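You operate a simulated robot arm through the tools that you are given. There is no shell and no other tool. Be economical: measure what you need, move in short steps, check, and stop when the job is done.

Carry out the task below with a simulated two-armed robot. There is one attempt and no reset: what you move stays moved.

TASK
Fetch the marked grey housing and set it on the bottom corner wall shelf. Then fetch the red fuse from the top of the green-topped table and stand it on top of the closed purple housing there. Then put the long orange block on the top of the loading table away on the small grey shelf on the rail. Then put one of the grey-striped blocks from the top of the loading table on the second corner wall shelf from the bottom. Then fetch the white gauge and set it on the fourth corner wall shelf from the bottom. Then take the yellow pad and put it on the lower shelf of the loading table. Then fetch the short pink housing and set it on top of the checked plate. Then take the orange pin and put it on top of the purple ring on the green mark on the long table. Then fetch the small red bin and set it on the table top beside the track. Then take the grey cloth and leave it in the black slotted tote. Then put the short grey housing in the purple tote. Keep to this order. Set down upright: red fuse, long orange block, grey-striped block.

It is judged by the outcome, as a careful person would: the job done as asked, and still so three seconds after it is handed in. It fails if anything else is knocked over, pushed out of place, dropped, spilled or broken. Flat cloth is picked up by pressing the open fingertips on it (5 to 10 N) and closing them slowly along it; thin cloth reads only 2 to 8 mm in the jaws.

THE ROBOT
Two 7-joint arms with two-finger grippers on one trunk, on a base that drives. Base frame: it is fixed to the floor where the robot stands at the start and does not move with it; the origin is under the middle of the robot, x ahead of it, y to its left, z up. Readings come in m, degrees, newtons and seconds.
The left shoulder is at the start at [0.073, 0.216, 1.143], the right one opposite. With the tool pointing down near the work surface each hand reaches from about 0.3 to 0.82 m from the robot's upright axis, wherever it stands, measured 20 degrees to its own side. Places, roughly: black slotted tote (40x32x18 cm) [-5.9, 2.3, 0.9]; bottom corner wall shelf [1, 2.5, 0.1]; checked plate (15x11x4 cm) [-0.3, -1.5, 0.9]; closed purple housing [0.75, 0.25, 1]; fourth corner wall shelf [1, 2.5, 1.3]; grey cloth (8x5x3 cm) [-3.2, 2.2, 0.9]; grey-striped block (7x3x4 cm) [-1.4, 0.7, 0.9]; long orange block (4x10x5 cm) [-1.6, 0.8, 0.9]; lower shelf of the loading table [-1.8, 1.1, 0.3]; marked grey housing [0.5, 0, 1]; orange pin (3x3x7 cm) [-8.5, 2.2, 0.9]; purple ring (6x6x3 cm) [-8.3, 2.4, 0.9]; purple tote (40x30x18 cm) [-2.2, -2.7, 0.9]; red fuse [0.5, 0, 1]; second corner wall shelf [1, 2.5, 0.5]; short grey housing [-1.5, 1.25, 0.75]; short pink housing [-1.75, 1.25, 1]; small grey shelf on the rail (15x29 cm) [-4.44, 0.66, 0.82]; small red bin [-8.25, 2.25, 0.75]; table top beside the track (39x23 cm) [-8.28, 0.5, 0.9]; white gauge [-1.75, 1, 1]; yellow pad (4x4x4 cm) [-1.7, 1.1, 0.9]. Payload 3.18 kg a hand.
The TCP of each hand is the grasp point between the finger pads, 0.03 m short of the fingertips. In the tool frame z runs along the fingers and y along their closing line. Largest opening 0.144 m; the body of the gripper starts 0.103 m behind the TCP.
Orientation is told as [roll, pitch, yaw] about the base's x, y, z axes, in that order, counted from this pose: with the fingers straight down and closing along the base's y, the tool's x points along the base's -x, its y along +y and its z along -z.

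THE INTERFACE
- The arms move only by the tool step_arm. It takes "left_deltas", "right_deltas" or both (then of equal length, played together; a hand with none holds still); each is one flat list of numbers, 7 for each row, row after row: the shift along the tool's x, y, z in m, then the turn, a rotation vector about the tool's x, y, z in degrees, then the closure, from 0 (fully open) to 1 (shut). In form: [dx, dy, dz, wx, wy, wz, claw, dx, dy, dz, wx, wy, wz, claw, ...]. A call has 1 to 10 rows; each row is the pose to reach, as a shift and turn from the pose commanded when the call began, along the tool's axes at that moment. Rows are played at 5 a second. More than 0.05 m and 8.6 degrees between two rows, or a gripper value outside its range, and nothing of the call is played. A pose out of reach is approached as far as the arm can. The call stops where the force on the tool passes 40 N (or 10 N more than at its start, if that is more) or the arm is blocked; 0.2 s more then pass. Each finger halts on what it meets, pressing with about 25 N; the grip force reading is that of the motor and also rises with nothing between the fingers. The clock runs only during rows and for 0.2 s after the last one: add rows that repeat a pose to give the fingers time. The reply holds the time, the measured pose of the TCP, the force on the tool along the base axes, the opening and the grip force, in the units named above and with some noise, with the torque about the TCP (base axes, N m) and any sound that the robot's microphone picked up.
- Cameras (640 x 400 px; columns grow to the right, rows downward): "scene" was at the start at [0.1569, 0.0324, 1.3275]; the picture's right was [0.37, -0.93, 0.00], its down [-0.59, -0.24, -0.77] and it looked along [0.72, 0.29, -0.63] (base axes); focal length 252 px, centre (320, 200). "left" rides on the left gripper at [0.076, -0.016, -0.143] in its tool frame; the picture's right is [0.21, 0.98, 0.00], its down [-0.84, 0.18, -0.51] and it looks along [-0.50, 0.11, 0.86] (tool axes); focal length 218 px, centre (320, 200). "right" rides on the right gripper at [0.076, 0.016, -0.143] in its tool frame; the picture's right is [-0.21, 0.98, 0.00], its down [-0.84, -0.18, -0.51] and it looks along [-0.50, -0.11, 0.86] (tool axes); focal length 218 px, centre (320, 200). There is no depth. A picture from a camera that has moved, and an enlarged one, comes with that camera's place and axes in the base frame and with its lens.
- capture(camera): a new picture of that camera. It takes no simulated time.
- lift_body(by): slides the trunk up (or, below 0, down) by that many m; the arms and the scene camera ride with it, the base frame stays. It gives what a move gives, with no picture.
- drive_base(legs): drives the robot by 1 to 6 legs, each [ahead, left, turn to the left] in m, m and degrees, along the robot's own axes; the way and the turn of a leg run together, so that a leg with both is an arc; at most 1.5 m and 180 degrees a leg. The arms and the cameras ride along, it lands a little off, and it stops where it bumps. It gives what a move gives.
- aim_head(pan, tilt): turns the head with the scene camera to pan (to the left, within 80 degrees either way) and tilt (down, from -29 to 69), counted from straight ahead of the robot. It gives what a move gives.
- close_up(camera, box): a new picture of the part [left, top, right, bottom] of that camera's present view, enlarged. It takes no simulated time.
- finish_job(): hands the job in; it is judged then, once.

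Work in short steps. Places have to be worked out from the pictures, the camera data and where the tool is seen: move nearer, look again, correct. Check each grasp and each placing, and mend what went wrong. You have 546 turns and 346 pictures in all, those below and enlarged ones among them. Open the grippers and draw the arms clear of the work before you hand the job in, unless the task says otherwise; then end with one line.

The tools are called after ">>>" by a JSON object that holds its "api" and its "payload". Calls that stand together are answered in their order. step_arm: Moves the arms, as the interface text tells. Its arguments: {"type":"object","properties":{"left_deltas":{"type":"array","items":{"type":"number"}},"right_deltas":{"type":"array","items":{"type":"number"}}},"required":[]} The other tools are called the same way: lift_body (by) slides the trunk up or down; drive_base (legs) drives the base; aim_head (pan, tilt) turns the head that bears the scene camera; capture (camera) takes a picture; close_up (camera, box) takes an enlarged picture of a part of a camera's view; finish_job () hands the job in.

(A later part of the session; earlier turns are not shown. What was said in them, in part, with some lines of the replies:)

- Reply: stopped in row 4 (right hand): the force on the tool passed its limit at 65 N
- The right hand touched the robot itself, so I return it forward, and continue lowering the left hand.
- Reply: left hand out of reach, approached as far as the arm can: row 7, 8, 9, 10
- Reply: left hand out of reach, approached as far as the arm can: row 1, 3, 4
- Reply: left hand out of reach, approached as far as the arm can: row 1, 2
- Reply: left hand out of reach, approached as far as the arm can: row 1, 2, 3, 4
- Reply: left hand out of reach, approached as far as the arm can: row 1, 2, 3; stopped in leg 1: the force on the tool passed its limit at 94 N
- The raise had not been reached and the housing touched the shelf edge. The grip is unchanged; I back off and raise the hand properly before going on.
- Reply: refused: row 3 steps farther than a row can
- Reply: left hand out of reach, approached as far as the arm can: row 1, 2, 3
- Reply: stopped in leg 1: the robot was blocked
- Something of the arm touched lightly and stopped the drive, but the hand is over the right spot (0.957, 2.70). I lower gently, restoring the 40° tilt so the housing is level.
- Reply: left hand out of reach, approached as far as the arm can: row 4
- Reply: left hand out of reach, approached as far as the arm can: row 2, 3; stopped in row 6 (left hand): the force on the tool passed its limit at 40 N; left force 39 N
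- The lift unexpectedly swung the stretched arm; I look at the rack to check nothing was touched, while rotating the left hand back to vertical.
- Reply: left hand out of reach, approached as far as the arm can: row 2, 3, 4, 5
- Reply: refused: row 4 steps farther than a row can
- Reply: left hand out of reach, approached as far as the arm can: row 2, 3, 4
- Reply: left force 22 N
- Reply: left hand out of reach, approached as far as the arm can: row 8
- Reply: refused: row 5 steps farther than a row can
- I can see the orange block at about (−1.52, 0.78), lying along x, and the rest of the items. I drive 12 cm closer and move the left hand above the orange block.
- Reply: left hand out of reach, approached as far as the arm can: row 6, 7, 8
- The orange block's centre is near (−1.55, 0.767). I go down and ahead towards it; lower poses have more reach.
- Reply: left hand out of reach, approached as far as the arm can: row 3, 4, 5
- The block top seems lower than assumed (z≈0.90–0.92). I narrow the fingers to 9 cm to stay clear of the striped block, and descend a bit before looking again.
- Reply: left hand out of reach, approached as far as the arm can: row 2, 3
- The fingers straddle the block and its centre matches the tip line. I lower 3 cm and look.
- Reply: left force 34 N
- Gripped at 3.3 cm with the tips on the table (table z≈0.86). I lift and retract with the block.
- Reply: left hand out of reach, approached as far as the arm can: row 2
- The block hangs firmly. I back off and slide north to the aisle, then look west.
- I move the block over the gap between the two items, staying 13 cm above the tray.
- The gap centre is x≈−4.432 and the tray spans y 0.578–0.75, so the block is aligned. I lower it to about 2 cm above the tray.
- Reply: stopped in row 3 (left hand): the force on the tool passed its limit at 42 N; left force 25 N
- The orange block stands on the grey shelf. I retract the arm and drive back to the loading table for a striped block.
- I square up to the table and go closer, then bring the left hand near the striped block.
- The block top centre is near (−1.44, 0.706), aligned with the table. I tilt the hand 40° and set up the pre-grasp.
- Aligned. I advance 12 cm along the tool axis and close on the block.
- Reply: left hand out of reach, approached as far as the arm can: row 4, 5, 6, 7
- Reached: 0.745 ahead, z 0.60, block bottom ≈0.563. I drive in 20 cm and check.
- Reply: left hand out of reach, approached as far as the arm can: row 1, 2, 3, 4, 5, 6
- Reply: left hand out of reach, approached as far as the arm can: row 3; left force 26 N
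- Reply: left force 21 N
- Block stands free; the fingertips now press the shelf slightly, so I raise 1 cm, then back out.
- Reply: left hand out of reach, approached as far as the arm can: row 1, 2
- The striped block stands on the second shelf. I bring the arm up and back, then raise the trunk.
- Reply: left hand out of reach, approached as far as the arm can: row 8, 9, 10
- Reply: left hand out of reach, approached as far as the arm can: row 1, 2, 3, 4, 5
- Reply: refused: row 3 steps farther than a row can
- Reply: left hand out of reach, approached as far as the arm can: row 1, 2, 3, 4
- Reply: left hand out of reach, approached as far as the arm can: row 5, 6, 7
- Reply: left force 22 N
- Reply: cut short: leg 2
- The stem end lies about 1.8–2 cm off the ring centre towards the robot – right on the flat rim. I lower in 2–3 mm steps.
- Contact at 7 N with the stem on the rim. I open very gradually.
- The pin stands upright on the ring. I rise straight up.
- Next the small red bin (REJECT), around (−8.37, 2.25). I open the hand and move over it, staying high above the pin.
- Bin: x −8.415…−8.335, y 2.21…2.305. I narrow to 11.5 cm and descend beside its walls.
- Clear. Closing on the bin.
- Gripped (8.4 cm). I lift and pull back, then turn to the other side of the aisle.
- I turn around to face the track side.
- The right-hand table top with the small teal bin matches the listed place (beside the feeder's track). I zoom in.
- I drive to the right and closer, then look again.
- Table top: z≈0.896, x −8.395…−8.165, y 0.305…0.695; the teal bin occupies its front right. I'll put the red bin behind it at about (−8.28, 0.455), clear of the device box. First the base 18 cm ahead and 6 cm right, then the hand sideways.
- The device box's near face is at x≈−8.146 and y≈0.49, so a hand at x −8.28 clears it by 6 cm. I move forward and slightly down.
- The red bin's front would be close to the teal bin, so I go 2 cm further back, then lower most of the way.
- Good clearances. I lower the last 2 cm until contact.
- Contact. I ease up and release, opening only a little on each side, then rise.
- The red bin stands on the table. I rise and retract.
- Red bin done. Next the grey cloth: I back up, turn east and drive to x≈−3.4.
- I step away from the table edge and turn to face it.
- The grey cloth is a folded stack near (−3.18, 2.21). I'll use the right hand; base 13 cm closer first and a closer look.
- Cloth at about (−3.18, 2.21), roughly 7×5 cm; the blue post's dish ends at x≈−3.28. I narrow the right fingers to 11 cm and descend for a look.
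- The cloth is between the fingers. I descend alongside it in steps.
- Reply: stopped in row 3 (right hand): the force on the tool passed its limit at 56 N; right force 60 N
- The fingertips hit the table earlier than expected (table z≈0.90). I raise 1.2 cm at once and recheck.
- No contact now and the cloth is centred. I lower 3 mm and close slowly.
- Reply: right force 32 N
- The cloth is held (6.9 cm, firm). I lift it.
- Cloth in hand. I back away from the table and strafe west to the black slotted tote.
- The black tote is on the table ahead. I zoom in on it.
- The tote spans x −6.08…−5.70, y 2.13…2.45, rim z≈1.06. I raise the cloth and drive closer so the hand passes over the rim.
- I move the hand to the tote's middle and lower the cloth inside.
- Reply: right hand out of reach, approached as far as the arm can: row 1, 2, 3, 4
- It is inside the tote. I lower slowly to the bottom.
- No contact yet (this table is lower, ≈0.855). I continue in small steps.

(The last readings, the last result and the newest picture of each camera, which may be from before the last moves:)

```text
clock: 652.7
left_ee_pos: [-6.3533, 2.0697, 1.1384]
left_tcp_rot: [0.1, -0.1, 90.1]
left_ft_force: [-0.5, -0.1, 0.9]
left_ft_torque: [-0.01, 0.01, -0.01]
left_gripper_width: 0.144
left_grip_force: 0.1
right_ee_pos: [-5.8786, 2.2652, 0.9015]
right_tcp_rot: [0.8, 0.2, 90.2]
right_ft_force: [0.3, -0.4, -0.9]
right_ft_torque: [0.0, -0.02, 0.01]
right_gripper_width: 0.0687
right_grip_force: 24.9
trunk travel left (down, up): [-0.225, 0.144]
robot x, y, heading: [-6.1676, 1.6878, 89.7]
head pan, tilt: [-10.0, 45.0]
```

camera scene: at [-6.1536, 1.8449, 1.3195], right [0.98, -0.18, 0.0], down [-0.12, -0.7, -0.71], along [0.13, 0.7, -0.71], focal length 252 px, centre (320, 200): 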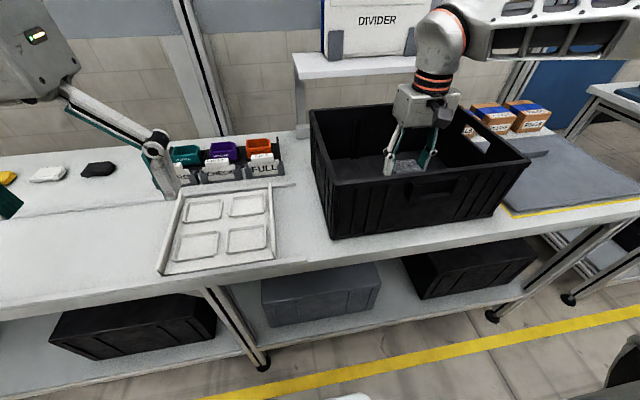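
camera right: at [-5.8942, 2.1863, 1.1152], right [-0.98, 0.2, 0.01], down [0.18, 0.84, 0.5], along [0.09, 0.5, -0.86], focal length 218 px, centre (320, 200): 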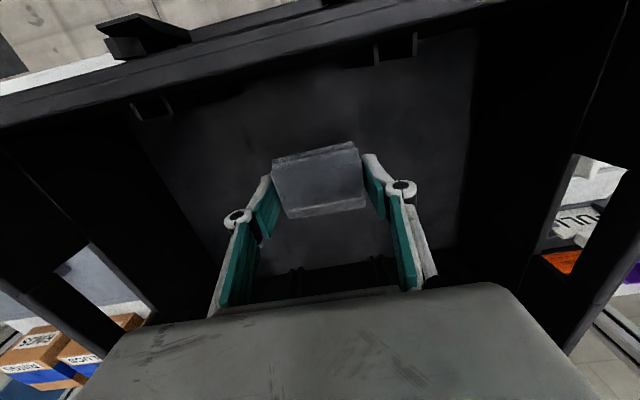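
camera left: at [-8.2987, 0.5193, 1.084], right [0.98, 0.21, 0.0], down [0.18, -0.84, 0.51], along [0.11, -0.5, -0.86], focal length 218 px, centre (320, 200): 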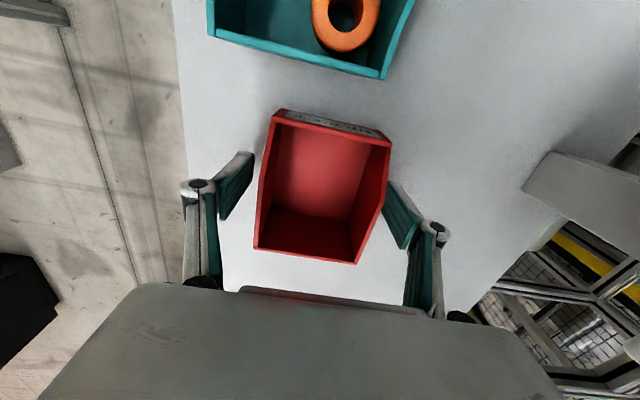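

>>> {"api": "step_arm", "payload": {"right_deltas": [0, 0, 0.004, 0, 0, 0, 0.75, 0, 0, 0.007, 0, 0, 0, 0.75, 0, 0, 0.01, 0, 0, 0, 0.75]}}

>>> {"api": "capture", "payload": {"camera": "right"}}

```text
clock: 653.5
left_ee_pos: [-6.3523, 2.0706, 1.1376]
left_tcp_rot: [0.1, -0.1, 90.2]
left_ft_force: [0.0, 0.0, -0.5]
left_ft_torque: [0.0, 0.0, -0.02]
left_gripper_width: 0.144
left_grip_force: 0.1
right_ee_pos: [-5.8771, 2.2653, 0.8909]
right_tcp_rot: [0.8, 0.2, 90.2]
right_ft_force: [0.0, -0.1, 0.4]
right_ft_torque: [-0.01, 0.02, 0.0]
right_gripper_width: 0.0689
right_grip_force: 25.0
trunk travel left (down, up): [-0.225, 0.144]
robot x, y, heading: [-6.169, 1.6884, 89.7]
head pan, tilt: [-10.0, 45.0]
```

```text
135 pictures are left
camera right: at [-5.8915, 2.1887, 1.034], right [-0.98, 0.2, 0.01], down [0.18, 0.85, 0.5], along [0.09, 0.49, -0.86], focal length 218 px, centre (320, 200)
```

right: 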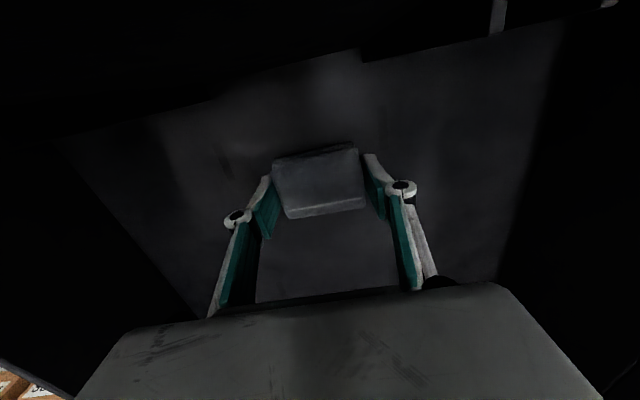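

>>> {"api": "step_arm", "payload": {"right_deltas": [0, 0, 0.004, 0, 0, 0, 0.75, 0, 0, 0.008, 0, 0, 0, 0.75]}}

```text
clock: 654.1
left_ee_pos: [-6.3538, 2.0688, 1.1395]
left_tcp_rot: [0.0, -0.3, 90.1]
left_ft_force: [1.0, -0.7, 0.7]
left_ft_torque: [-0.03, 0.01, 0.01]
left_gripper_width: 0.144
left_grip_force: 0.0
right_ee_pos: [-5.8783, 2.2644, 0.8873]
right_tcp_rot: [0.9, 0.0, 90.2]
right_ft_force: [3.6, -3.3, 17.3]
right_ft_torque: [-0.11, -0.75, -0.06]
right_gripper_width: 0.069
right_grip_force: 25.1
trunk travel left (down, up): [-0.225, 0.144]
robot x, y, heading: [-6.1707, 1.6878, 89.6]
head pan, tilt: [-10.0, 45.0]
```

Contact with the tote's floor. I ease off and open the fingers.

>>> {"api": "step_arm", "payload": {"right_deltas": [0, 0, -0.004, 0, 0, 0, 0.6, 0, 0, -0.006, 0, 0, 0, 0.4, 0, 0, -0.008, 0, 0, 0, 0.2, 0, 0, -0.008, 0, 0, 0, 0.1, 0, 0, -0.03, 0, 0, 0, 0.1, 0, 0, -0.07, 0, 0, 0, 0.1, 0, 0, -0.11, 0, 0, 0, 0.1, 0, 0, -0.15, 0, 0, 0, 0.1]}}

>>> {"api": "capture", "payload": {"camera": "right"}}

```text
clock: 655.9
left_ee_pos: [-6.3541, 2.0697, 1.1384]
left_tcp_rot: [0.0, -0.2, 90.2]
left_ft_force: [0.0, 0.5, 0.4]
left_ft_torque: [0.01, 0.01, -0.02]
left_gripper_width: 0.1438
left_grip_force: 0.1
right_ee_pos: [-5.8782, 2.263, 1.0349]
right_tcp_rot: [0.7, 0.2, 90.3]
right_ft_force: [0.4, -0.7, 0.8]
right_ft_torque: [0.01, -0.02, -0.01]
right_gripper_width: 0.1296
right_grip_force: 0.0
trunk travel left (down, up): [-0.225, 0.144]
robot x, y, heading: [-6.1679, 1.6903, 89.8]
head pan, tilt: [-10.0, 45.0]
```

```text
134 pictures are left
camera right: at [-5.8907, 2.1862, 1.1773], right [-0.98, 0.2, 0.01], down [0.18, 0.84, 0.5], along [0.09, 0.49, -0.86], focal length 218 px, centre (320, 200)
```

right: 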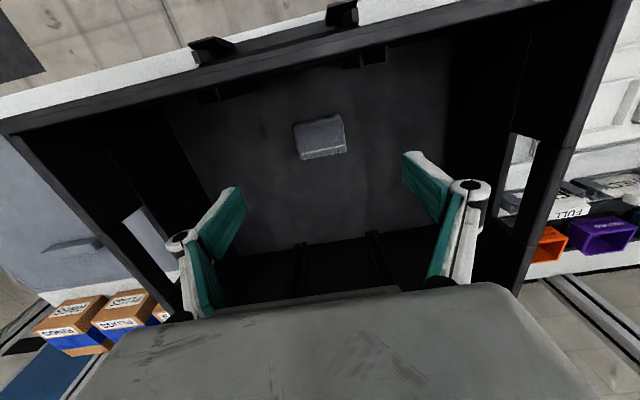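

The cloth lies in the tote. I withdraw the hand over the rim and head for the grey housing.

>>> {"api": "step_arm", "payload": {"right_deltas": [0, 0, -0.04, 0, 0, 0, 0.1, 0, 0, -0.08, 0, 0, 0, 0.1, 0.01, 0, -0.12, 0, 0, 0, 0, 0.05, 0, -0.13, 0, 0, 0, 0, 0.09, 0, -0.13, 0, 0, 0, 0, 0.13, 0, -0.13, 0, 0, 0, 0, 0.17, 0, -0.13, 0, 0, 0, 0]}}

>>> {"api": "drive_base", "payload": {"legs": [[-0.2, 0, 0], [0, 0, -90], [1.4, 0, 0], [1.4, 0, 0], [1.4, 0, 0]]}}

>>> {"api": "aim_head", "payload": {"pan": 0, "tilt": 25}}

>>> {"api": "capture", "payload": {"camera": "scene"}}

```text
clock: 657.5
left_ee_pos: [-6.3542, 2.0697, 1.1374]
left_tcp_rot: [0.0, -0.2, 90.1]
left_ft_force: [-0.2, 0.1, -0.2]
left_ft_torque: [-0.02, 0.0, 0.01]
left_gripper_width: 0.1441
left_grip_force: 0.0
right_ee_pos: [-5.8749, 2.0963, 1.1624]
right_tcp_rot: [0.9, 0.0, 90.4]
right_ft_force: [0.3, -1.2, 0.1]
right_ft_torque: [-0.03, -0.04, 0.01]
right_gripper_width: 0.144
right_grip_force: 0.1
right hand out of reach, approached as far as the arm can: row 2, 3, 4
trunk travel left (down, up): [-0.225, 0.144]
robot x, y, heading: [-6.1678, 1.6912, 89.9]
head pan, tilt: [-10.0, 45.0]
```

```text
clock: 680.2
left_ee_pos: [-2.1653, 1.496, 1.1388]
left_tcp_rot: [0.1, -0.1, -1.9]
left_ft_force: [-0.7, 0.1, 0.2]
left_ft_torque: [0.01, -0.08, -0.01]
left_gripper_width: 0.1441
left_grip_force: 0.1
right_ee_pos: [-2.1577, 1.0157, 1.1635]
right_tcp_rot: [0.6, 0.2, -1.9]
right_ft_force: [-0.9, -0.8, -0.7]
right_ft_torque: [-0.01, -0.09, -0.02]
right_gripper_width: 0.1439
right_grip_force: 0.1
trunk travel left (down, up): [-0.225, 0.144]
robot x, y, heading: [-2.5503, 1.325, -2.3]
head pan, tilt: [-10.0, 45.0]
stopped in leg 5: the robot was blocked; the commanded pose is now the measured one
```

```text
clock: 681.0
left_ee_pos: [-2.1631, 1.4967, 1.1367]
left_tcp_rot: [0.2, 0.0, -1.9]
left_ft_force: [-0.9, 0.2, 0.4]
left_ft_torque: [0.0, -0.04, 0.0]
left_gripper_width: 0.1438
left_grip_force: 0.1
right_ee_pos: [-2.1546, 1.0167, 1.1628]
right_tcp_rot: [0.7, 0.3, -1.9]
right_ft_force: [-0.3, -0.4, 1.3]
right_ft_torque: [0.0, 0.01, 0.03]
right_gripper_width: 0.1442
right_grip_force: 0.0
trunk travel left (down, up): [-0.225, 0.144]
robot x, y, heading: [-2.5522, 1.3234, -2.3]
head pan, tilt: [0.0, 25.0]
```

```text
133 pictures are left
camera scene: at [-2.3815, 1.318, 1.3497], right [-0.04, -1.0, 0.0], down [-0.42, 0.02, -0.91], along [0.91, -0.04, -0.42], focal length 252 px, centre (320, 200)
```

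scene: 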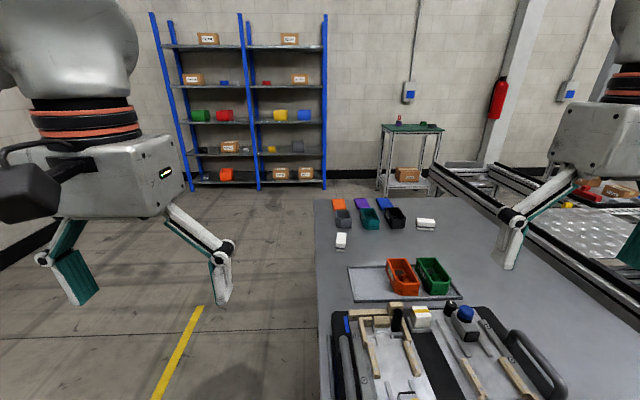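

The robot drifted south and bumped lightly against the loading table's west end; the items on it look undisturbed. I back off, shift north and go on.

>>> {"api": "drive_base", "payload": {"legs": [[-0.25, 0, 2.3], [0, 0.5, 0], [0.85, 0, 0], [0, 0, -90]]}}

>>> {"api": "aim_head", "payload": {"pan": 0, "tilt": 40}}

>>> {"api": "capture", "payload": {"camera": "scene"}}

```text
clock: 695.2
left_ee_pos: [-1.7531, 1.4446, 1.1372]
left_tcp_rot: [0.1, -0.1, -89.0]
left_ft_force: [-0.7, -0.2, 0.2]
left_ft_torque: [0.0, -0.02, -0.02]
left_gripper_width: 0.1438
left_grip_force: 0.0
right_ee_pos: [-2.2328, 1.4123, 1.1623]
right_tcp_rot: [0.7, 0.2, -88.9]
right_ft_force: [0.5, -0.5, -0.4]
right_ft_torque: [0.01, -0.03, 0.03]
right_gripper_width: 0.1441
right_grip_force: 0.1
trunk travel left (down, up): [-0.225, 0.144]
robot x, y, heading: [-1.9443, 1.8222, -89.3]
head pan, tilt: [0.0, 25.0]
```

```text
clock: 696.0
left_ee_pos: [-1.7519, 1.4446, 1.1377]
left_tcp_rot: [0.0, 0.0, -89.0]
left_ft_force: [0.2, -0.5, 0.5]
left_ft_torque: [0.02, -0.01, 0.01]
left_gripper_width: 0.1439
left_grip_force: 0.0
right_ee_pos: [-2.2321, 1.4118, 1.162]
right_tcp_rot: [0.8, 0.3, -88.9]
right_ft_force: [-0.1, 0.4, -0.2]
right_ft_torque: [-0.03, -0.01, 0.01]
right_gripper_width: 0.1444
right_grip_force: 0.0
trunk travel left (down, up): [-0.225, 0.144]
robot x, y, heading: [-1.9441, 1.8229, -89.3]
head pan, tilt: [0.0, 40.0]
```

```text
132 pictures are left
camera scene: at [-1.9406, 1.6625, 1.3264], right [-1.0, -0.01, 0.0], down [-0.01, 0.64, -0.77], along [0.01, -0.77, -0.64], focal length 252 px, centre (320, 200)
```

scene: 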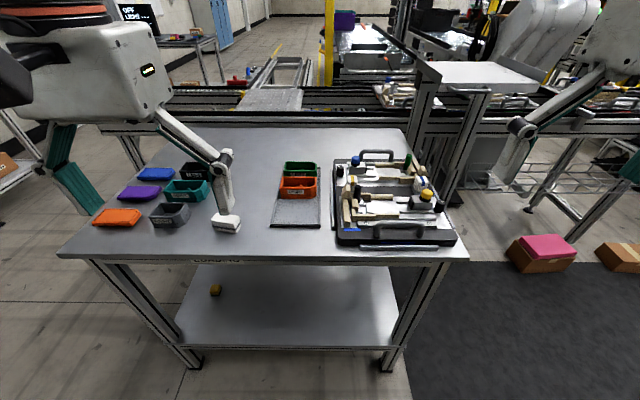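

All in order. The grey housing is near (−1.54, 1.20). I shift 20 cm left and look with the wrist camera.

>>> {"api": "drive_base", "payload": {"legs": [[0, 0.2, -0.7]]}}

>>> {"api": "capture", "payload": {"camera": "left"}}

>>> {"api": "close_up", "payload": {"camera": "scene", "box": [100, 150, 300, 250]}}

```text
clock: 698.3
left_ee_pos: [-1.5607, 1.4434, 1.1358]
left_tcp_rot: [0.1, -0.1, -89.9]
left_ft_force: [-0.1, -0.3, 0.6]
left_ft_torque: [0.0, 0.04, 0.01]
left_gripper_width: 0.144
left_grip_force: 0.1
right_ee_pos: [-2.04, 1.4169, 1.1636]
right_tcp_rot: [0.6, 0.3, -89.7]
right_ft_force: [-0.2, -0.7, -0.6]
right_ft_torque: [-0.01, 0.04, 0.0]
right_gripper_width: 0.1439
right_grip_force: 0.1
trunk travel left (down, up): [-0.225, 0.144]
robot x, y, heading: [-1.7458, 1.8259, -90.3]
head pan, tilt: [0.0, 40.0]
```

```text
131 pictures are left
camera left: at [-1.5771, 1.5201, 1.2798], right [0.98, 0.21, 0.0], down [0.18, -0.84, 0.51], along [0.11, -0.5, -0.86], focal length 218 px, centre (320, 200)
```

left: 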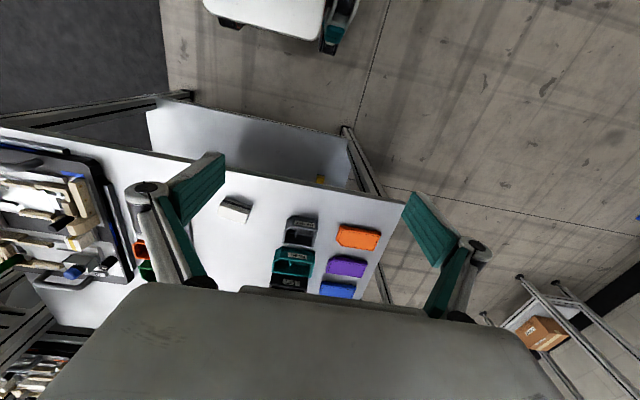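

```text
3.20 times, centred on (200, 200) of scene
camera zoom: at [-1.7447, 1.6632, 1.3264], right [-1.0, 0.0, 0.0], down [0.0, 0.64, -0.77], along [0.0, -0.77, -0.64], focal length 805 px, centre (704, 200)
```

zoom: 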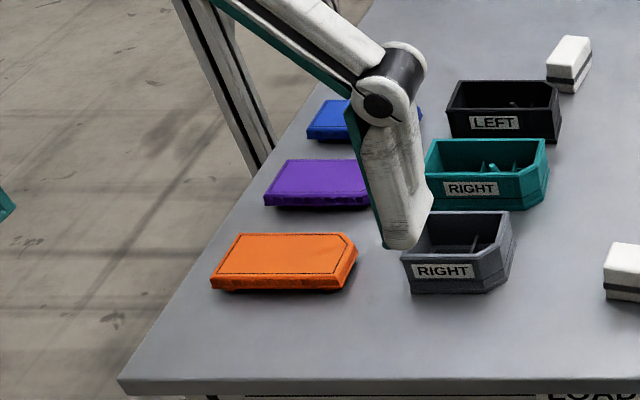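

Grey housing centre ≈(−1.551, 1.203). I move over it with a 10 cm opening.

>>> {"api": "step_arm", "payload": {"left_deltas": [-0.035, 0.003, 0.02, 0, 0, 0, 0.1, -0.07, 0.006, 0.04, 0, 0, 0, 0.2, -0.105, 0.01, 0.06, 0, 0, 0, 0.3, -0.14, 0.01, 0.08, 0, 0, 0, 0.3, -0.18, 0.01, 0.1, 0, 0, 0, 0.3, -0.22, 0.01, 0.12, 0, 0, 0, 0.3, -0.22, 0.01, 0.135, 0, 0, 0, 0.3]}}

>>> {"api": "capture", "payload": {"camera": "left"}}

>>> {"api": "close_up", "payload": {"camera": "scene", "box": [130, 150, 290, 250]}}

```text
clock: 699.9
left_ee_pos: [-1.5504, 1.2236, 1.0006]
left_tcp_rot: [0.1, 0.1, -89.7]
left_ft_force: [-0.2, 0.3, -0.3]
left_ft_torque: [-0.01, -0.02, 0.0]
left_gripper_width: 0.1009
left_grip_force: 0.1
right_ee_pos: [-2.0405, 1.418, 1.1629]
right_tcp_rot: [0.7, 0.4, -89.9]
right_ft_force: [0.0, 0.2, 0.3]
right_ft_torque: [0.0, 0.01, 0.02]
right_gripper_width: 0.1439
right_grip_force: 0.1
trunk travel left (down, up): [-0.225, 0.144]
robot x, y, heading: [-1.7438, 1.8232, -90.0]
head pan, tilt: [0.0, 40.0]
```

```text
129 pictures are left
camera left: at [-1.5665, 1.3009, 1.1433], right [0.98, 0.21, 0.0], down [0.18, -0.84, 0.51], along [0.11, -0.5, -0.86], focal length 218 px, centre (320, 200)
```

left: 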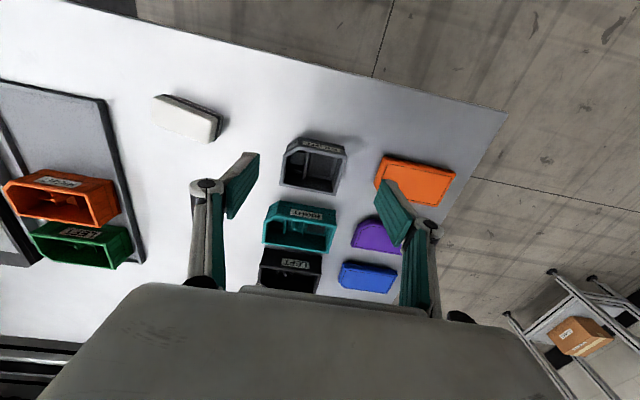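

```text
4.00 times, centred on (210, 200) of scene
camera zoom: at [-1.7447, 1.6635, 1.3265], right [-1.0, 0.0, 0.0], down [0.0, 0.64, -0.77], along [0.0, -0.77, -0.64], focal length 1006 px, centre (760, 200)
```

zoom: 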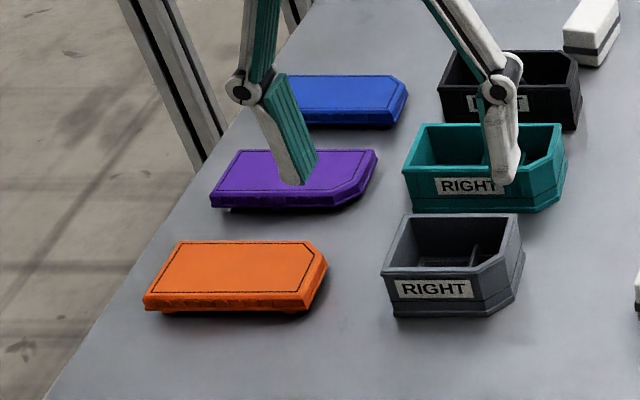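

Grey: x −1.588…−1.517, y 1.171…1.229. I go 2 cm forward and descend around it.

>>> {"api": "step_arm", "payload": {"left_deltas": [-0.022, -0.002, 0.02, 0, 0, 0, 0.3, -0.022, -0.002, 0.05, 0, 0, 0, 0.3, -0.022, -0.002, 0.08, 0, 0, 0, 0.3, -0.022, -0.002, 0.095, 0, 0, 0, 0.3]}}

>>> {"api": "capture", "payload": {"camera": "left"}}

>>> {"api": "close_up", "payload": {"camera": "scene", "box": [130, 150, 290, 250]}}

```text
clock: 700.9
left_ee_pos: [-1.5515, 1.2007, 0.9054]
left_tcp_rot: [0.2, 0.1, -89.8]
left_ft_force: [0.2, 0.2, 0.5]
left_ft_torque: [-0.01, 0.01, 0.0]
left_gripper_width: 0.1008
left_grip_force: 0.1
right_ee_pos: [-2.0398, 1.4192, 1.1622]
right_tcp_rot: [0.7, 0.3, -89.8]
right_ft_force: [0.4, 0.9, 0.8]
right_ft_torque: [-0.01, 0.06, -0.02]
right_gripper_width: 0.144
right_grip_force: 0.1
trunk travel left (down, up): [-0.225, 0.144]
robot x, y, heading: [-1.7466, 1.8211, -90.3]
head pan, tilt: [0.0, 40.0]
```

```text
127 pictures are left
camera left: at [-1.5683, 1.2778, 1.0486], right [0.98, 0.21, 0.0], down [0.18, -0.84, 0.51], along [0.11, -0.5, -0.86], focal length 218 px, centre (320, 200)
```

left: 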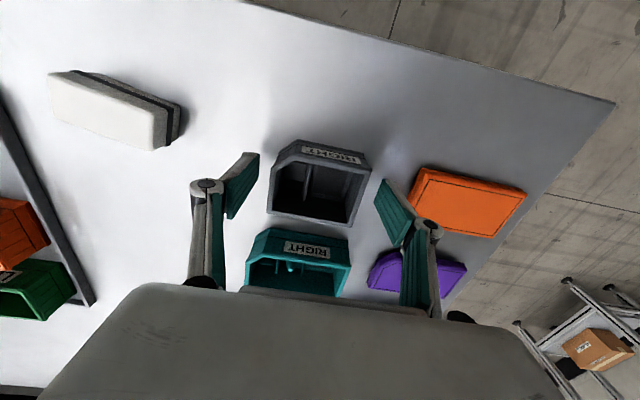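

```text
4.00 times, centred on (210, 200) of scene
camera zoom: at [-1.7449, 1.6633, 1.3264], right [-1.0, 0.0, 0.0], down [0.0, 0.64, -0.77], along [0.0, -0.77, -0.64], focal length 1006 px, centre (760, 200)
```

zoom: 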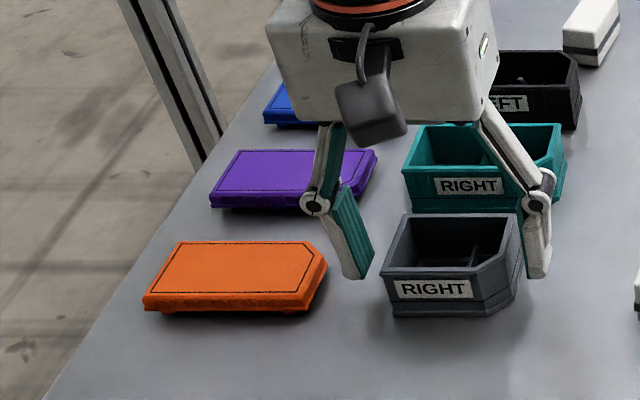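

Well placed. Close.

>>> {"api": "step_arm", "payload": {"left_deltas": [0, 0, 0.004, 0, 0, 0, 0.4, 0, 0, 0.004, 0, 0, 0, 0.5, 0, 0, 0.004, 0, 0, 0, 0.6, 0, 0, 0.004, 0, 0, 0, 0.7, 0, 0, 0.004, 0, 0, 0, 0.75]}}

>>> {"api": "close_up", "payload": {"camera": "scene", "box": [130, 150, 290, 250]}}

```text
clock: 702.1
left_ee_pos: [-1.5527, 1.2011, 0.902]
left_tcp_rot: [0.1, 0.0, -90.0]
left_ft_force: [-0.3, -0.8, -0.1]
left_ft_torque: [-0.05, -0.01, -0.02]
left_gripper_width: 0.0713
left_grip_force: 24.8
right_ee_pos: [-2.0399, 1.4185, 1.1621]
right_tcp_rot: [0.7, 0.4, -89.8]
right_ft_force: [0.0, 0.3, 0.7]
right_ft_torque: [0.01, -0.01, -0.01]
right_gripper_width: 0.1441
right_grip_force: 0.0
trunk travel left (down, up): [-0.225, 0.144]
robot x, y, heading: [-1.7455, 1.823, -90.4]
head pan, tilt: [0.0, 40.0]
```

```text
4.00 times, centred on (210, 200) of scene
camera zoom: at [-1.7451, 1.6632, 1.3264], right [-1.0, 0.0, 0.0], down [0.0, 0.64, -0.77], along [0.0, -0.77, -0.64], focal length 1006 px, centre (760, 200)
```

zoom: 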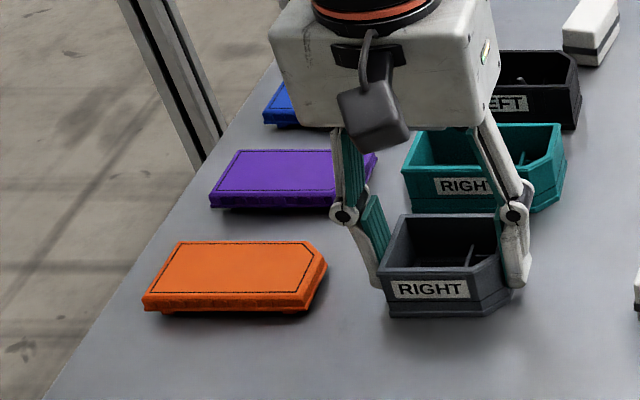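

Gripped (7.1 cm). I lift, retract, and drive around towards the purple tote in the south.

>>> {"api": "step_arm", "payload": {"left_deltas": [0, 0, -0.03, 0, 0, 0, 0.75, 0, 0, -0.06, 0, 0, 0, 0.75, 0.01, 0, -0.1, 0, 0, 0, 0.75, 0.04, 0, -0.13, 0, 0, 0, 0.75, 0.07, 0, -0.16, 0, 0, 0, 0.75, 0.1, 0, -0.19, 0, 0, 0, 0.75, 0.13, 0, -0.22, 0, 0, 0, 0.75, 0.17, 0, -0.24, 0, 0, 0, 0.75, 0.2, 0, -0.25, 0, 0, 0, 0.75]}}

>>> {"api": "drive_base", "payload": {"legs": [[-0.05, 0, 90.4], [1.35, 0, 0], [0, 0, -90], [1.1, 0, 0], [1.1, 0, 0]]}}

>>> {"api": "aim_head", "payload": {"pan": -25, "tilt": 15}}

>>> {"api": "capture", "payload": {"camera": "scene"}}

```text
clock: 704.1
left_ee_pos: [-1.5516, 1.4005, 1.154]
left_tcp_rot: [0.0, 0.0, -89.9]
left_ft_force: [-0.4, 0.5, -1.1]
left_ft_torque: [-0.01, 0.03, 0.0]
left_gripper_width: 0.0712
left_grip_force: 25.5
right_ee_pos: [-2.0404, 1.4182, 1.1636]
right_tcp_rot: [0.7, 0.3, -89.8]
right_ft_force: [-0.4, 0.2, 0.8]
right_ft_torque: [0.0, 0.0, 0.01]
right_gripper_width: 0.1442
right_grip_force: 0.1
trunk travel left (down, up): [-0.225, 0.144]
robot x, y, heading: [-1.7425, 1.8242, -90.2]
head pan, tilt: [0.0, 40.0]
```

```text
clock: 729.0
left_ee_pos: [-0.2169, -0.8006, 1.1545]
left_tcp_rot: [0.3, 0.0, -89.2]
left_ft_force: [-0.4, -0.2, -0.9]
left_ft_torque: [0.04, 0.01, 0.0]
left_gripper_width: 0.0711
left_grip_force: 25.0
right_ee_pos: [-0.7068, -0.7892, 1.162]
right_tcp_rot: [0.7, 0.4, -89.2]
right_ft_force: [0.7, 0.2, 0.2]
right_ft_torque: [-0.01, 0.02, 0.0]
right_gripper_width: 0.1443
right_grip_force: 0.1
trunk travel left (down, up): [-0.225, 0.144]
robot x, y, heading: [-0.4161, -0.382, -89.5]
head pan, tilt: [0.0, 40.0]
```

```text
clock: 729.9
left_ee_pos: [-0.2165, -0.8018, 1.1546]
left_tcp_rot: [0.1, 0.0, -89.2]
left_ft_force: [-0.4, 0.0, -1.1]
left_ft_torque: [0.0, 0.05, 0.0]
left_gripper_width: 0.0716
left_grip_force: 25.0
right_ee_pos: [-0.7058, -0.789, 1.1616]
right_tcp_rot: [0.7, 0.2, -89.3]
right_ft_force: [0.6, 0.8, 0.4]
right_ft_torque: [0.0, 0.01, -0.02]
right_gripper_width: 0.1439
right_grip_force: 0.0
trunk travel left (down, up): [-0.225, 0.144]
robot x, y, heading: [-0.415, -0.3807, -89.4]
head pan, tilt: [-25.0, 15.0]
```

```text
124 pictures are left
camera scene: at [-0.4526, -0.5397, 1.3658], right [-0.91, 0.42, 0.0], down [0.11, 0.24, -0.97], along [-0.4, -0.88, -0.26], focal length 252 px, centre (320, 200)
```

scene: 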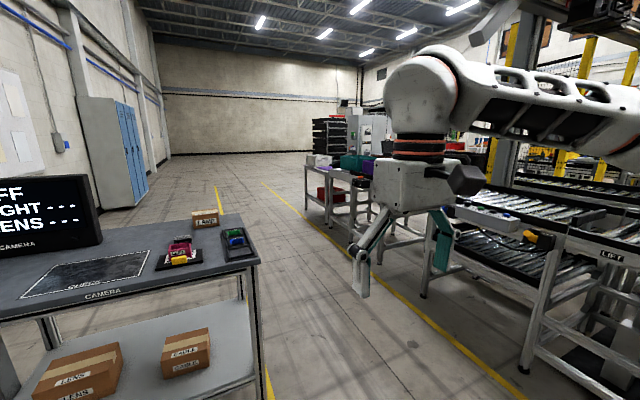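

The aisle to the south is free between x −0.7 and −1.87. I drive down it and turn west to face the totes.

>>> {"api": "drive_base", "payload": {"legs": [[0, -0.85, -0.6], [1.1, 0, 0], [1.02, 0, 0], [0, 0, -90]]}}

>>> {"api": "aim_head", "payload": {"pan": 0, "tilt": 30}}

>>> {"api": "capture", "payload": {"camera": "scene"}}

```text
clock: 737.3
left_ee_pos: [-1.057, -0.8021, 1.153]
left_tcp_rot: [0.1, 0.1, -89.6]
left_ft_force: [-0.5, -0.3, -2.6]
left_ft_torque: [0.02, 0.01, -0.01]
left_gripper_width: 0.0714
left_grip_force: 25.2
right_ee_pos: [-1.546, -0.7877, 1.1615]
right_tcp_rot: [0.7, 0.3, -89.4]
right_ft_force: [0.3, 0.6, 0.3]
right_ft_torque: [0.01, -0.02, 0.04]
right_gripper_width: 0.144
right_grip_force: 0.1
trunk travel left (down, up): [-0.225, 0.144]
robot x, y, heading: [-1.2514, -0.3819, -89.9]
head pan, tilt: [-25.0, 15.0]
stopped in leg 1: the robot was blocked; the commanded pose is now the measured one
```

```text
clock: 738.2
left_ee_pos: [-1.0584, -0.8037, 1.1535]
left_tcp_rot: [0.2, 0.1, -89.5]
left_ft_force: [0.3, 0.2, 0.2]
left_ft_torque: [-0.01, 0.01, -0.01]
left_gripper_width: 0.0712
left_grip_force: 25.0
right_ee_pos: [-1.5463, -0.7884, 1.1622]
right_tcp_rot: [0.7, 0.2, -89.4]
right_ft_force: [-0.5, 0.2, 0.4]
right_ft_torque: [0.0, 0.02, -0.03]
right_gripper_width: 0.1441
right_grip_force: 0.1
trunk travel left (down, up): [-0.225, 0.144]
robot x, y, heading: [-1.2566, -0.3766, -89.8]
head pan, tilt: [0.0, 30.0]
```

```text
123 pictures are left
camera scene: at [-1.2531, -0.5461, 1.3418], right [-1.0, 0.0, 0.0], down [0.0, 0.5, -0.87], along [0.0, -0.87, -0.5], focal length 252 px, centre (320, 200)
```

scene: 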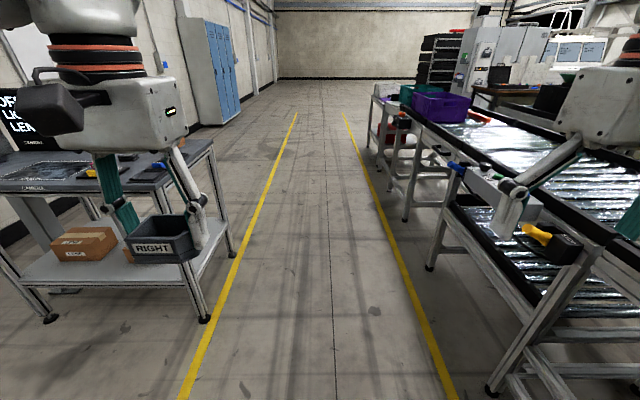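

Something on the right stopped the sideways move, harmlessly. I shift slightly left and drive straight down the aisle, then turn west.

>>> {"api": "drive_base", "payload": {"legs": [[0, 0.06, 0], [1.1, 0, 0], [1.0, 0, 0]]}}

>>> {"api": "drive_base", "payload": {"legs": [[0, 0, -90]]}}

>>> {"api": "capture", "payload": {"camera": "scene"}}

```text
clock: 749.5
left_ee_pos: [-0.979, -2.9244, 1.1542]
left_tcp_rot: [0.1, 0.2, -89.0]
left_ft_force: [0.1, 0.2, -1.7]
left_ft_torque: [0.01, 0.01, -0.02]
left_gripper_width: 0.0711
left_grip_force: 24.9
right_ee_pos: [-1.4677, -2.9146, 1.1616]
right_tcp_rot: [0.7, 0.3, -88.8]
right_ft_force: [-0.5, 0.4, 0.3]
right_ft_torque: [0.02, 0.02, 0.02]
right_gripper_width: 0.1441
right_grip_force: 0.1
trunk travel left (down, up): [-0.225, 0.144]
robot x, y, heading: [-1.178, -2.5026, -89.3]
head pan, tilt: [0.0, 30.0]
```

```text
clock: 753.8
left_ee_pos: [-1.6058, -2.6916, 1.1529]
left_tcp_rot: [0.1, 0.1, 179.5]
left_ft_force: [-0.4, -0.6, -0.3]
left_ft_torque: [-0.02, -0.01, -0.01]
left_gripper_width: 0.0715
left_grip_force: 25.0
right_ee_pos: [-1.5833, -2.2033, 1.161]
right_tcp_rot: [0.8, 0.3, 179.5]
right_ft_force: [-0.2, 0.4, -0.9]
right_ft_torque: [0.0, -0.01, -0.01]
right_gripper_width: 0.144
right_grip_force: 0.1
trunk travel left (down, up): [-0.225, 0.144]
robot x, y, heading: [-1.1789, -2.5039, 179.0]
head pan, tilt: [0.0, 30.0]
```

```text
122 pictures are left
camera scene: at [-1.3463, -2.4997, 1.3417], right [0.02, 1.0, 0.0], down [0.5, -0.01, -0.87], along [-0.87, 0.01, -0.5], focal length 252 px, centre (320, 200)
```

scene: 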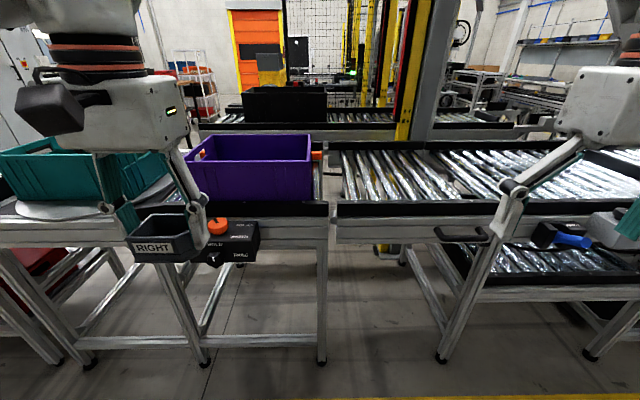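

>>> {"api": "close_up", "payload": {"camera": "scene", "box": [150, 110, 350, 280]}}

```text
2.35 times, centred on (250, 195) of scene
camera zoom: at [-1.3463, -2.4997, 1.3417], right [0.02, 1.0, 0.0], down [0.5, -0.01, -0.87], along [-0.87, 0.01, -0.5], focal length 592 px, centre (485, 212)
```

zoom: 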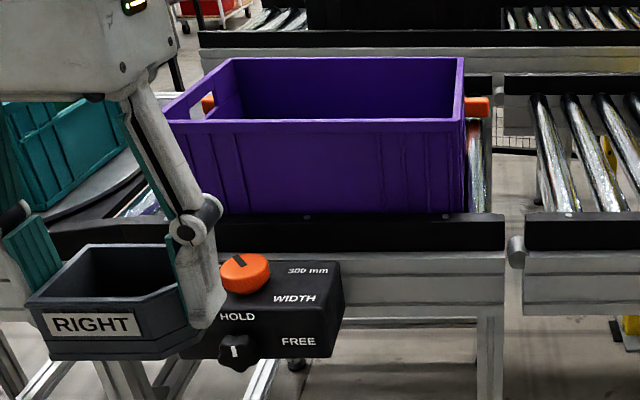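

The purple tote (rim z≈1.05, front x≈−2.1, y −2.93…−2.52) stands on the line. I drive 38 cm closer with the housing held above rim height.

>>> {"api": "step_arm", "payload": {"left_deltas": [0, 0, -0.02, 0, 0, 0, 0.75, 0, 0, -0.035, 0, 0, 0, 0.75]}}

>>> {"api": "drive_base", "payload": {"legs": [[0.36, 0.0, 1]]}}

>>> {"api": "aim_head", "payload": {"pan": 12, "tilt": 40}}

>>> {"api": "capture", "payload": {"camera": "scene"}}

>>> {"api": "capture", "payload": {"camera": "left"}}

```text
clock: 754.4
left_ee_pos: [-1.6051, -2.6917, 1.1885]
left_tcp_rot: [0.0, 0.1, 179.5]
left_ft_force: [0.3, 0.3, -1.8]
left_ft_torque: [0.01, 0.01, -0.03]
left_gripper_width: 0.0712
left_grip_force: 25.3
right_ee_pos: [-1.5841, -2.2041, 1.1616]
right_tcp_rot: [0.7, 0.3, 179.5]
right_ft_force: [0.0, -0.2, -0.1]
right_ft_torque: [0.02, 0.01, 0.0]
right_gripper_width: 0.1439
right_grip_force: 0.1
trunk travel left (down, up): [-0.225, 0.144]
robot x, y, heading: [-1.182, -2.5045, 179.3]
head pan, tilt: [0.0, 30.0]
```

```text
clock: 756.7
left_ee_pos: [-1.9612, -2.6967, 1.1888]
left_tcp_rot: [0.1, 0.0, -179.4]
left_ft_force: [0.0, 0.7, -1.5]
left_ft_torque: [-0.01, -0.04, 0.0]
left_gripper_width: 0.0715
left_grip_force: 25.0
right_ee_pos: [-1.9486, -2.2089, 1.1619]
right_tcp_rot: [0.7, 0.3, -179.5]
right_ft_force: [0.6, 0.1, -0.5]
right_ft_torque: [0.01, 0.0, -0.03]
right_gripper_width: 0.1442
right_grip_force: 0.1
trunk travel left (down, up): [-0.225, 0.144]
robot x, y, heading: [-1.541, -2.4998, -179.9]
head pan, tilt: [0.0, 30.0]
```

```text
clock: 757.5
left_ee_pos: [-1.9612, -2.6966, 1.1883]
left_tcp_rot: [0.1, 0.1, -179.5]
left_ft_force: [-0.1, -0.4, -0.9]
left_ft_torque: [0.01, 0.0, 0.0]
left_gripper_width: 0.071
left_grip_force: 24.8
right_ee_pos: [-1.9489, -2.2094, 1.1636]
right_tcp_rot: [0.6, 0.3, -179.5]
right_ft_force: [0.3, -0.7, 0.6]
right_ft_torque: [0.01, 0.03, 0.0]
right_gripper_width: 0.144
right_grip_force: 0.1
trunk travel left (down, up): [-0.225, 0.144]
robot x, y, heading: [-1.5409, -2.4991, -179.8]
head pan, tilt: [12.0, 40.0]
```

```text
120 pictures are left
camera scene: at [-1.6981, -2.5179, 1.3265], right [-0.21, 0.98, 0.0], down [0.63, 0.13, -0.77], along [-0.75, -0.16, -0.64], focal length 252 px, centre (320, 200)
```

scene: 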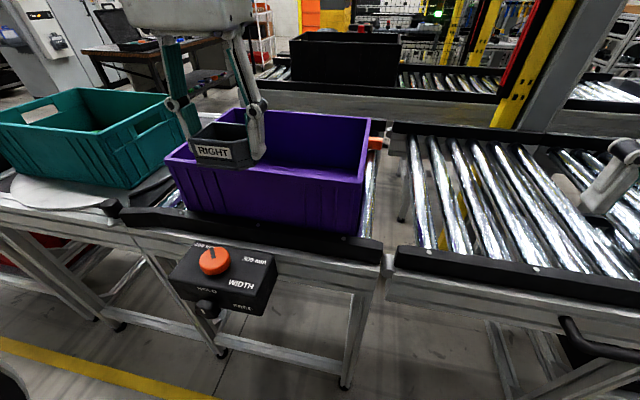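

```text
119 pictures are left
camera left: at [-1.8849, -2.6784, 1.3315], right [0.22, -0.98, 0.0], down [-0.84, -0.19, 0.51], along [-0.49, -0.11, -0.86], focal length 218 px, centre (320, 200)
```

left: 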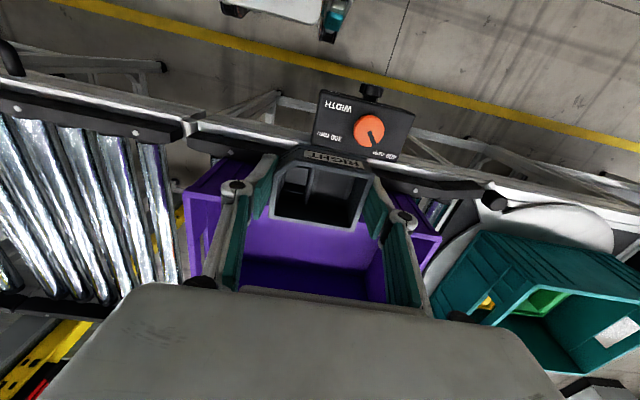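

Rim: z≈1.055, front x≈−2.066, centre y≈−2.72. I drive 6 cm nearer, then move the hand over the rim.

>>> {"api": "drive_base", "payload": {"legs": [[0.06, 0, -0.2]]}}

>>> {"api": "step_arm", "payload": {"left_deltas": [-0.035, 0.005, 0.005, 0, 0, 0, 0.75, -0.07, 0.01, 0.015, 0, 0, 0, 0.75, -0.105, 0.015, 0.03, 0, 0, 0, 0.75, -0.14, 0.02, 0.05, 0, 0, 0, 0.75, -0.165, 0.023, 0.08, 0, 0, 0, 0.75, -0.185, 0.023, 0.11, 0, 0, 0, 0.75, -0.185, 0.023, 0.11, 0, 0, 0, 0.75]}}

>>> {"api": "capture", "payload": {"camera": "scene"}}

>>> {"api": "capture", "payload": {"camera": "left"}}

```text
clock: 758.4
left_ee_pos: [-2.0226, -2.6951, 1.188]
left_tcp_rot: [0.1, 0.1, -179.7]
left_ft_force: [0.1, -0.4, -0.4]
left_ft_torque: [0.04, -0.07, -0.01]
left_gripper_width: 0.0715
left_grip_force: 24.6
right_ee_pos: [-2.0081, -2.2066, 1.1618]
right_tcp_rot: [0.6, 0.5, -179.6]
right_ft_force: [-0.1, -0.5, -0.6]
right_ft_torque: [-0.02, -0.07, 0.02]
right_gripper_width: 0.1437
right_grip_force: 0.0
trunk travel left (down, up): [-0.225, 0.144]
robot x, y, heading: [-1.5967, -2.4995, 180.0]
head pan, tilt: [12.0, 40.0]
```

```text
clock: 760.0
left_ee_pos: [-2.2048, -2.7184, 1.0806]
left_tcp_rot: [0.1, 0.0, -179.7]
left_ft_force: [-0.1, 0.0, -1.8]
left_ft_torque: [-0.02, 0.02, 0.01]
left_gripper_width: 0.0717
left_grip_force: 24.8
right_ee_pos: [-2.0061, -2.2074, 1.162]
right_tcp_rot: [0.7, 0.3, -179.7]
right_ft_force: [0.3, 0.6, 0.2]
right_ft_torque: [0.01, 0.05, 0.03]
right_gripper_width: 0.1436
right_grip_force: 0.0
trunk travel left (down, up): [-0.225, 0.144]
robot x, y, heading: [-1.6001, -2.5019, 180.2]
head pan, tilt: [12.0, 40.0]
```

```text
118 pictures are left
camera scene: at [-1.7571, -2.5176, 1.3266], right [-0.21, 0.98, 0.0], down [0.63, 0.13, -0.77], along [-0.75, -0.16, -0.64], focal length 252 px, centre (320, 200)
```

scene: 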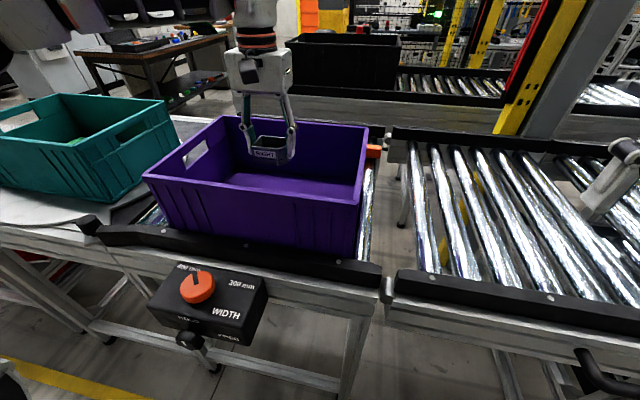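

```text
117 pictures are left
camera left: at [-2.1292, -2.6997, 1.2225], right [0.21, -0.98, 0.0], down [-0.84, -0.18, 0.51], along [-0.5, -0.11, -0.86], focal length 218 px, centre (320, 200)
```

left: 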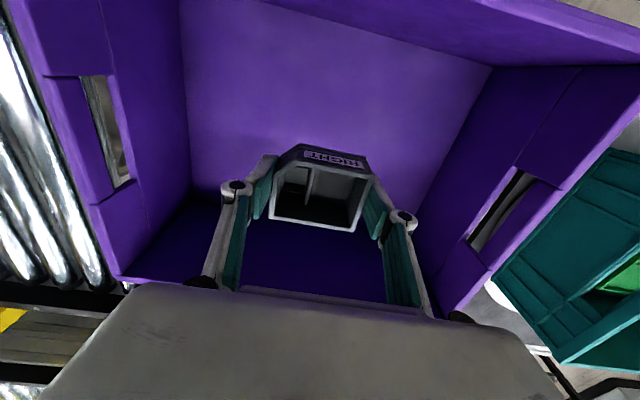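

The housing is over the empty tote floor. I lower it inside.

>>> {"api": "step_arm", "payload": {"left_deltas": [-0.005, 0, 0.035, 0, 0, 0, 0.75, -0.008, 0, 0.07, 0, 0, 0, 0.75, -0.01, 0, 0.105, 0, 0, 0, 0.75, -0.01, 0, 0.125, 0, 0, 0, 0.75]}}

>>> {"api": "capture", "payload": {"camera": "scene"}}

```text
clock: 761.0
left_ee_pos: [-2.2163, -2.7196, 0.9533]
left_tcp_rot: [0.1, 0.0, -179.7]
left_ft_force: [0.0, -0.1, -0.8]
left_ft_torque: [0.0, -0.06, 0.01]
left_gripper_width: 0.0712
left_grip_force: 24.6
right_ee_pos: [-2.0055, -2.2063, 1.1626]
right_tcp_rot: [0.7, 0.3, -179.5]
right_ft_force: [0.2, 0.4, 0.3]
right_ft_torque: [0.03, -0.01, 0.0]
right_gripper_width: 0.1441
right_grip_force: 0.2
trunk travel left (down, up): [-0.225, 0.144]
robot x, y, heading: [-1.5976, -2.4988, 180.1]
head pan, tilt: [12.0, 40.0]
```

```text
116 pictures are left
camera scene: at [-1.7579, -2.5176, 1.3264], right [-0.21, 0.98, 0.0], down [0.63, 0.13, -0.77], along [-0.75, -0.16, -0.64], focal length 252 px, centre (320, 200)
```

scene: 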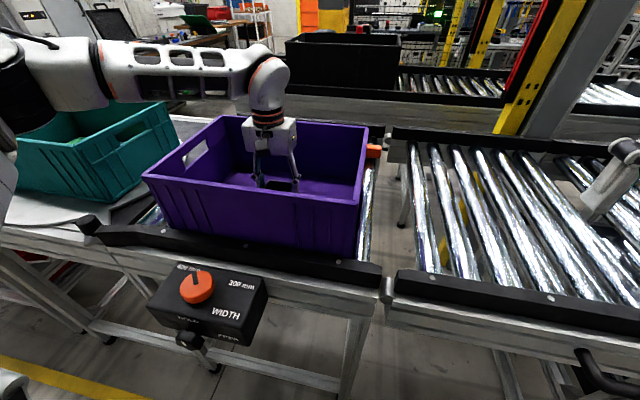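

Still free; I continue slowly to the floor of the tote.

>>> {"api": "step_arm", "payload": {"left_deltas": [0, 0, 0.008, 0, 0, 0, 0.75, 0, 0, 0.015, 0, 0, 0, 0.75, 0, 0, 0.02, 0, 0, 0, 0.75, 0, 0, 0.025, 0, 0, 0, 0.75, 0, 0, 0.03, 0, 0, 0, 0.75]}}

```text
clock: 762.2
left_ee_pos: [-2.2143, -2.7194, 0.9291]
left_tcp_rot: [0.1, -0.5, -179.7]
left_ft_force: [0.5, -2.2, 38.3]
left_ft_torque: [-0.8, -0.23, -0.05]
left_gripper_width: 0.0715
left_grip_force: 24.7
right_ee_pos: [-2.0035, -2.2058, 1.1648]
right_tcp_rot: [0.8, 0.0, -179.6]
right_ft_force: [0.2, 1.1, -0.4]
right_ft_torque: [0.04, 0.0, -0.02]
right_gripper_width: 0.144
right_grip_force: 0.1
trunk travel left (down, up): [-0.225, 0.144]
robot x, y, heading: [-1.599, -2.499, 179.9]
head pan, tilt: [12.0, 40.0]
```

Contact with the tote floor. I ease off, release, and rise.

>>> {"api": "step_arm", "payload": {"left_deltas": [0, 0, -0.005, 0, 0, 0, 0.75, 0, 0, -0.006, 0, 0, 0, 0.55, 0, 0, -0.006, 0, 0, 0, 0.35, 0, 0, -0.006, 0, 0, 0, 0.3, 0, 0, -0.03, 0, 0, 0, 0.3, 0, 0, -0.07, 0, 0, 0, 0.3, 0, 0, -0.11, 0, 0, 0, 0.3, 0, 0, -0.15, 0, 0, 0, 0.3]}}

>>> {"api": "capture", "payload": {"camera": "left"}}

```text
clock: 764.0
left_ee_pos: [-2.2154, -2.72, 1.074]
left_tcp_rot: [0.2, 0.1, -179.7]
left_ft_force: [-0.6, -0.3, -0.2]
left_ft_torque: [-0.01, 0.04, -0.02]
left_gripper_width: 0.101
left_grip_force: 0.0
right_ee_pos: [-2.0051, -2.2064, 1.1632]
right_tcp_rot: [0.8, 0.3, -179.6]
right_ft_force: [0.5, 0.1, -0.1]
right_ft_torque: [0.02, 0.01, -0.06]
right_gripper_width: 0.1441
right_grip_force: 0.1
trunk travel left (down, up): [-0.225, 0.144]
robot x, y, heading: [-1.5985, -2.5022, 180.0]
head pan, tilt: [12.0, 40.0]
```

```text
115 pictures are left
camera left: at [-2.1389, -2.7019, 1.2162], right [0.21, -0.98, 0.0], down [-0.84, -0.18, 0.51], along [-0.49, -0.11, -0.86], focal length 218 px, centre (320, 200)
```

left: 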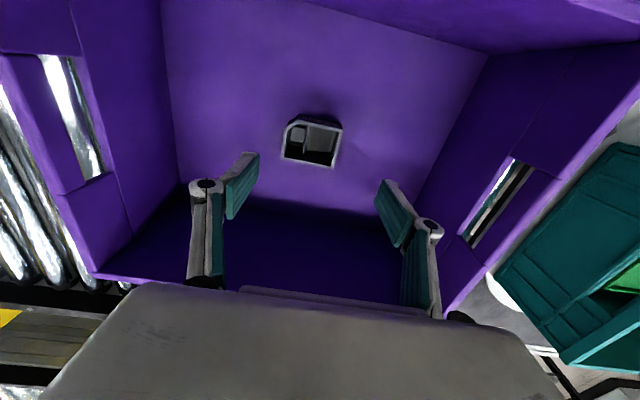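

The grey housing sits in the purple tote. I withdraw over the rim and back away.

>>> {"api": "step_arm", "payload": {"left_deltas": [0.0, 0, -0.04, 0, 0, 0, 0.3, 0.01, 0, -0.08, 0, 0, 0, 0.3, 0.04, 0, -0.1, 0, 0, 0, 0.2, 0.08, 0, -0.11, 0, 0, 0, 0, 0.12, 0, -0.11, 0, 0, 0, 0, 0.16, 0, -0.11, 0, 0, 0, 0, 0.2, 0, -0.11, 0, 0, 0, 0]}}

>>> {"api": "drive_base", "payload": {"legs": [[-0.4, 0, 0]]}}

>>> {"api": "capture", "payload": {"camera": "scene"}}

```text
clock: 765.6
left_ee_pos: [-2.0177, -2.7193, 1.1829]
left_tcp_rot: [0.2, 0.0, -179.7]
left_ft_force: [-0.3, 0.5, -0.4]
left_ft_torque: [-0.02, 0.01, -0.03]
left_gripper_width: 0.144
left_grip_force: 0.0
left hand out of reach, approached as far as the arm can: row 1, 2, 3
right_ee_pos: [-2.0059, -2.2078, 1.1623]
right_tcp_rot: [0.7, 0.3, -179.6]
right_ft_force: [0.1, 0.2, 0.5]
right_ft_torque: [0.0, 0.03, 0.02]
right_gripper_width: 0.1442
right_grip_force: 0.0
trunk travel left (down, up): [-0.225, 0.144]
robot x, y, heading: [-1.5993, -2.503, 179.8]
head pan, tilt: [12.0, 40.0]
```

```text
clock: 768.1
left_ee_pos: [-1.6245, -2.7191, 1.1853]
left_tcp_rot: [0.1, 0.1, -179.9]
left_ft_force: [-0.2, 0.2, -0.3]
left_ft_torque: [0.03, 0.05, -0.04]
left_gripper_width: 0.1441
left_grip_force: 0.1
right_ee_pos: [-1.6117, -2.2066, 1.1639]
right_tcp_rot: [0.8, 0.3, -179.9]
right_ft_force: [0.4, -0.8, 0.0]
right_ft_torque: [0.0, 0.02, -0.02]
right_gripper_width: 0.1439
right_grip_force: 0.1
trunk travel left (down, up): [-0.225, 0.144]
robot x, y, heading: [-1.2063, -2.501, 179.8]
head pan, tilt: [12.0, 40.0]
```

```text
114 pictures are left
camera scene: at [-1.3631, -2.5181, 1.3264], right [-0.2, 0.98, 0.0], down [0.63, 0.13, -0.77], along [-0.75, -0.16, -0.64], focal length 252 px, centre (320, 200)
```

scene: 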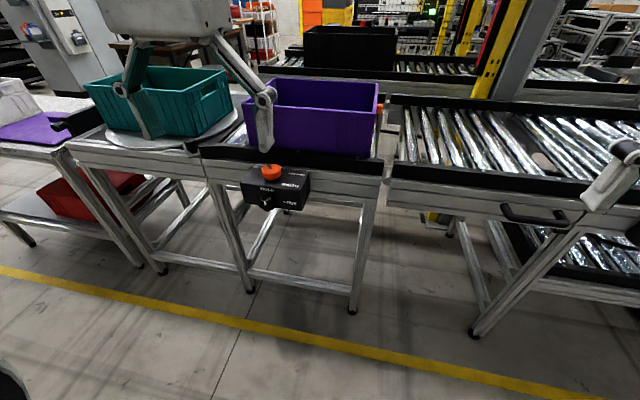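

Everything is set down in the order asked, both grippers are open and the arms are clear of the work. I hand the job in.

>>> {"api": "finish_job", "payload": {}}

```text
The job is handed in.
```

All eleven items were placed in the order asked; the orange pin stands on the purple ring's rim beside the hole, and the base bumped lightly into the loading table once, with nothing on it visibly moved.
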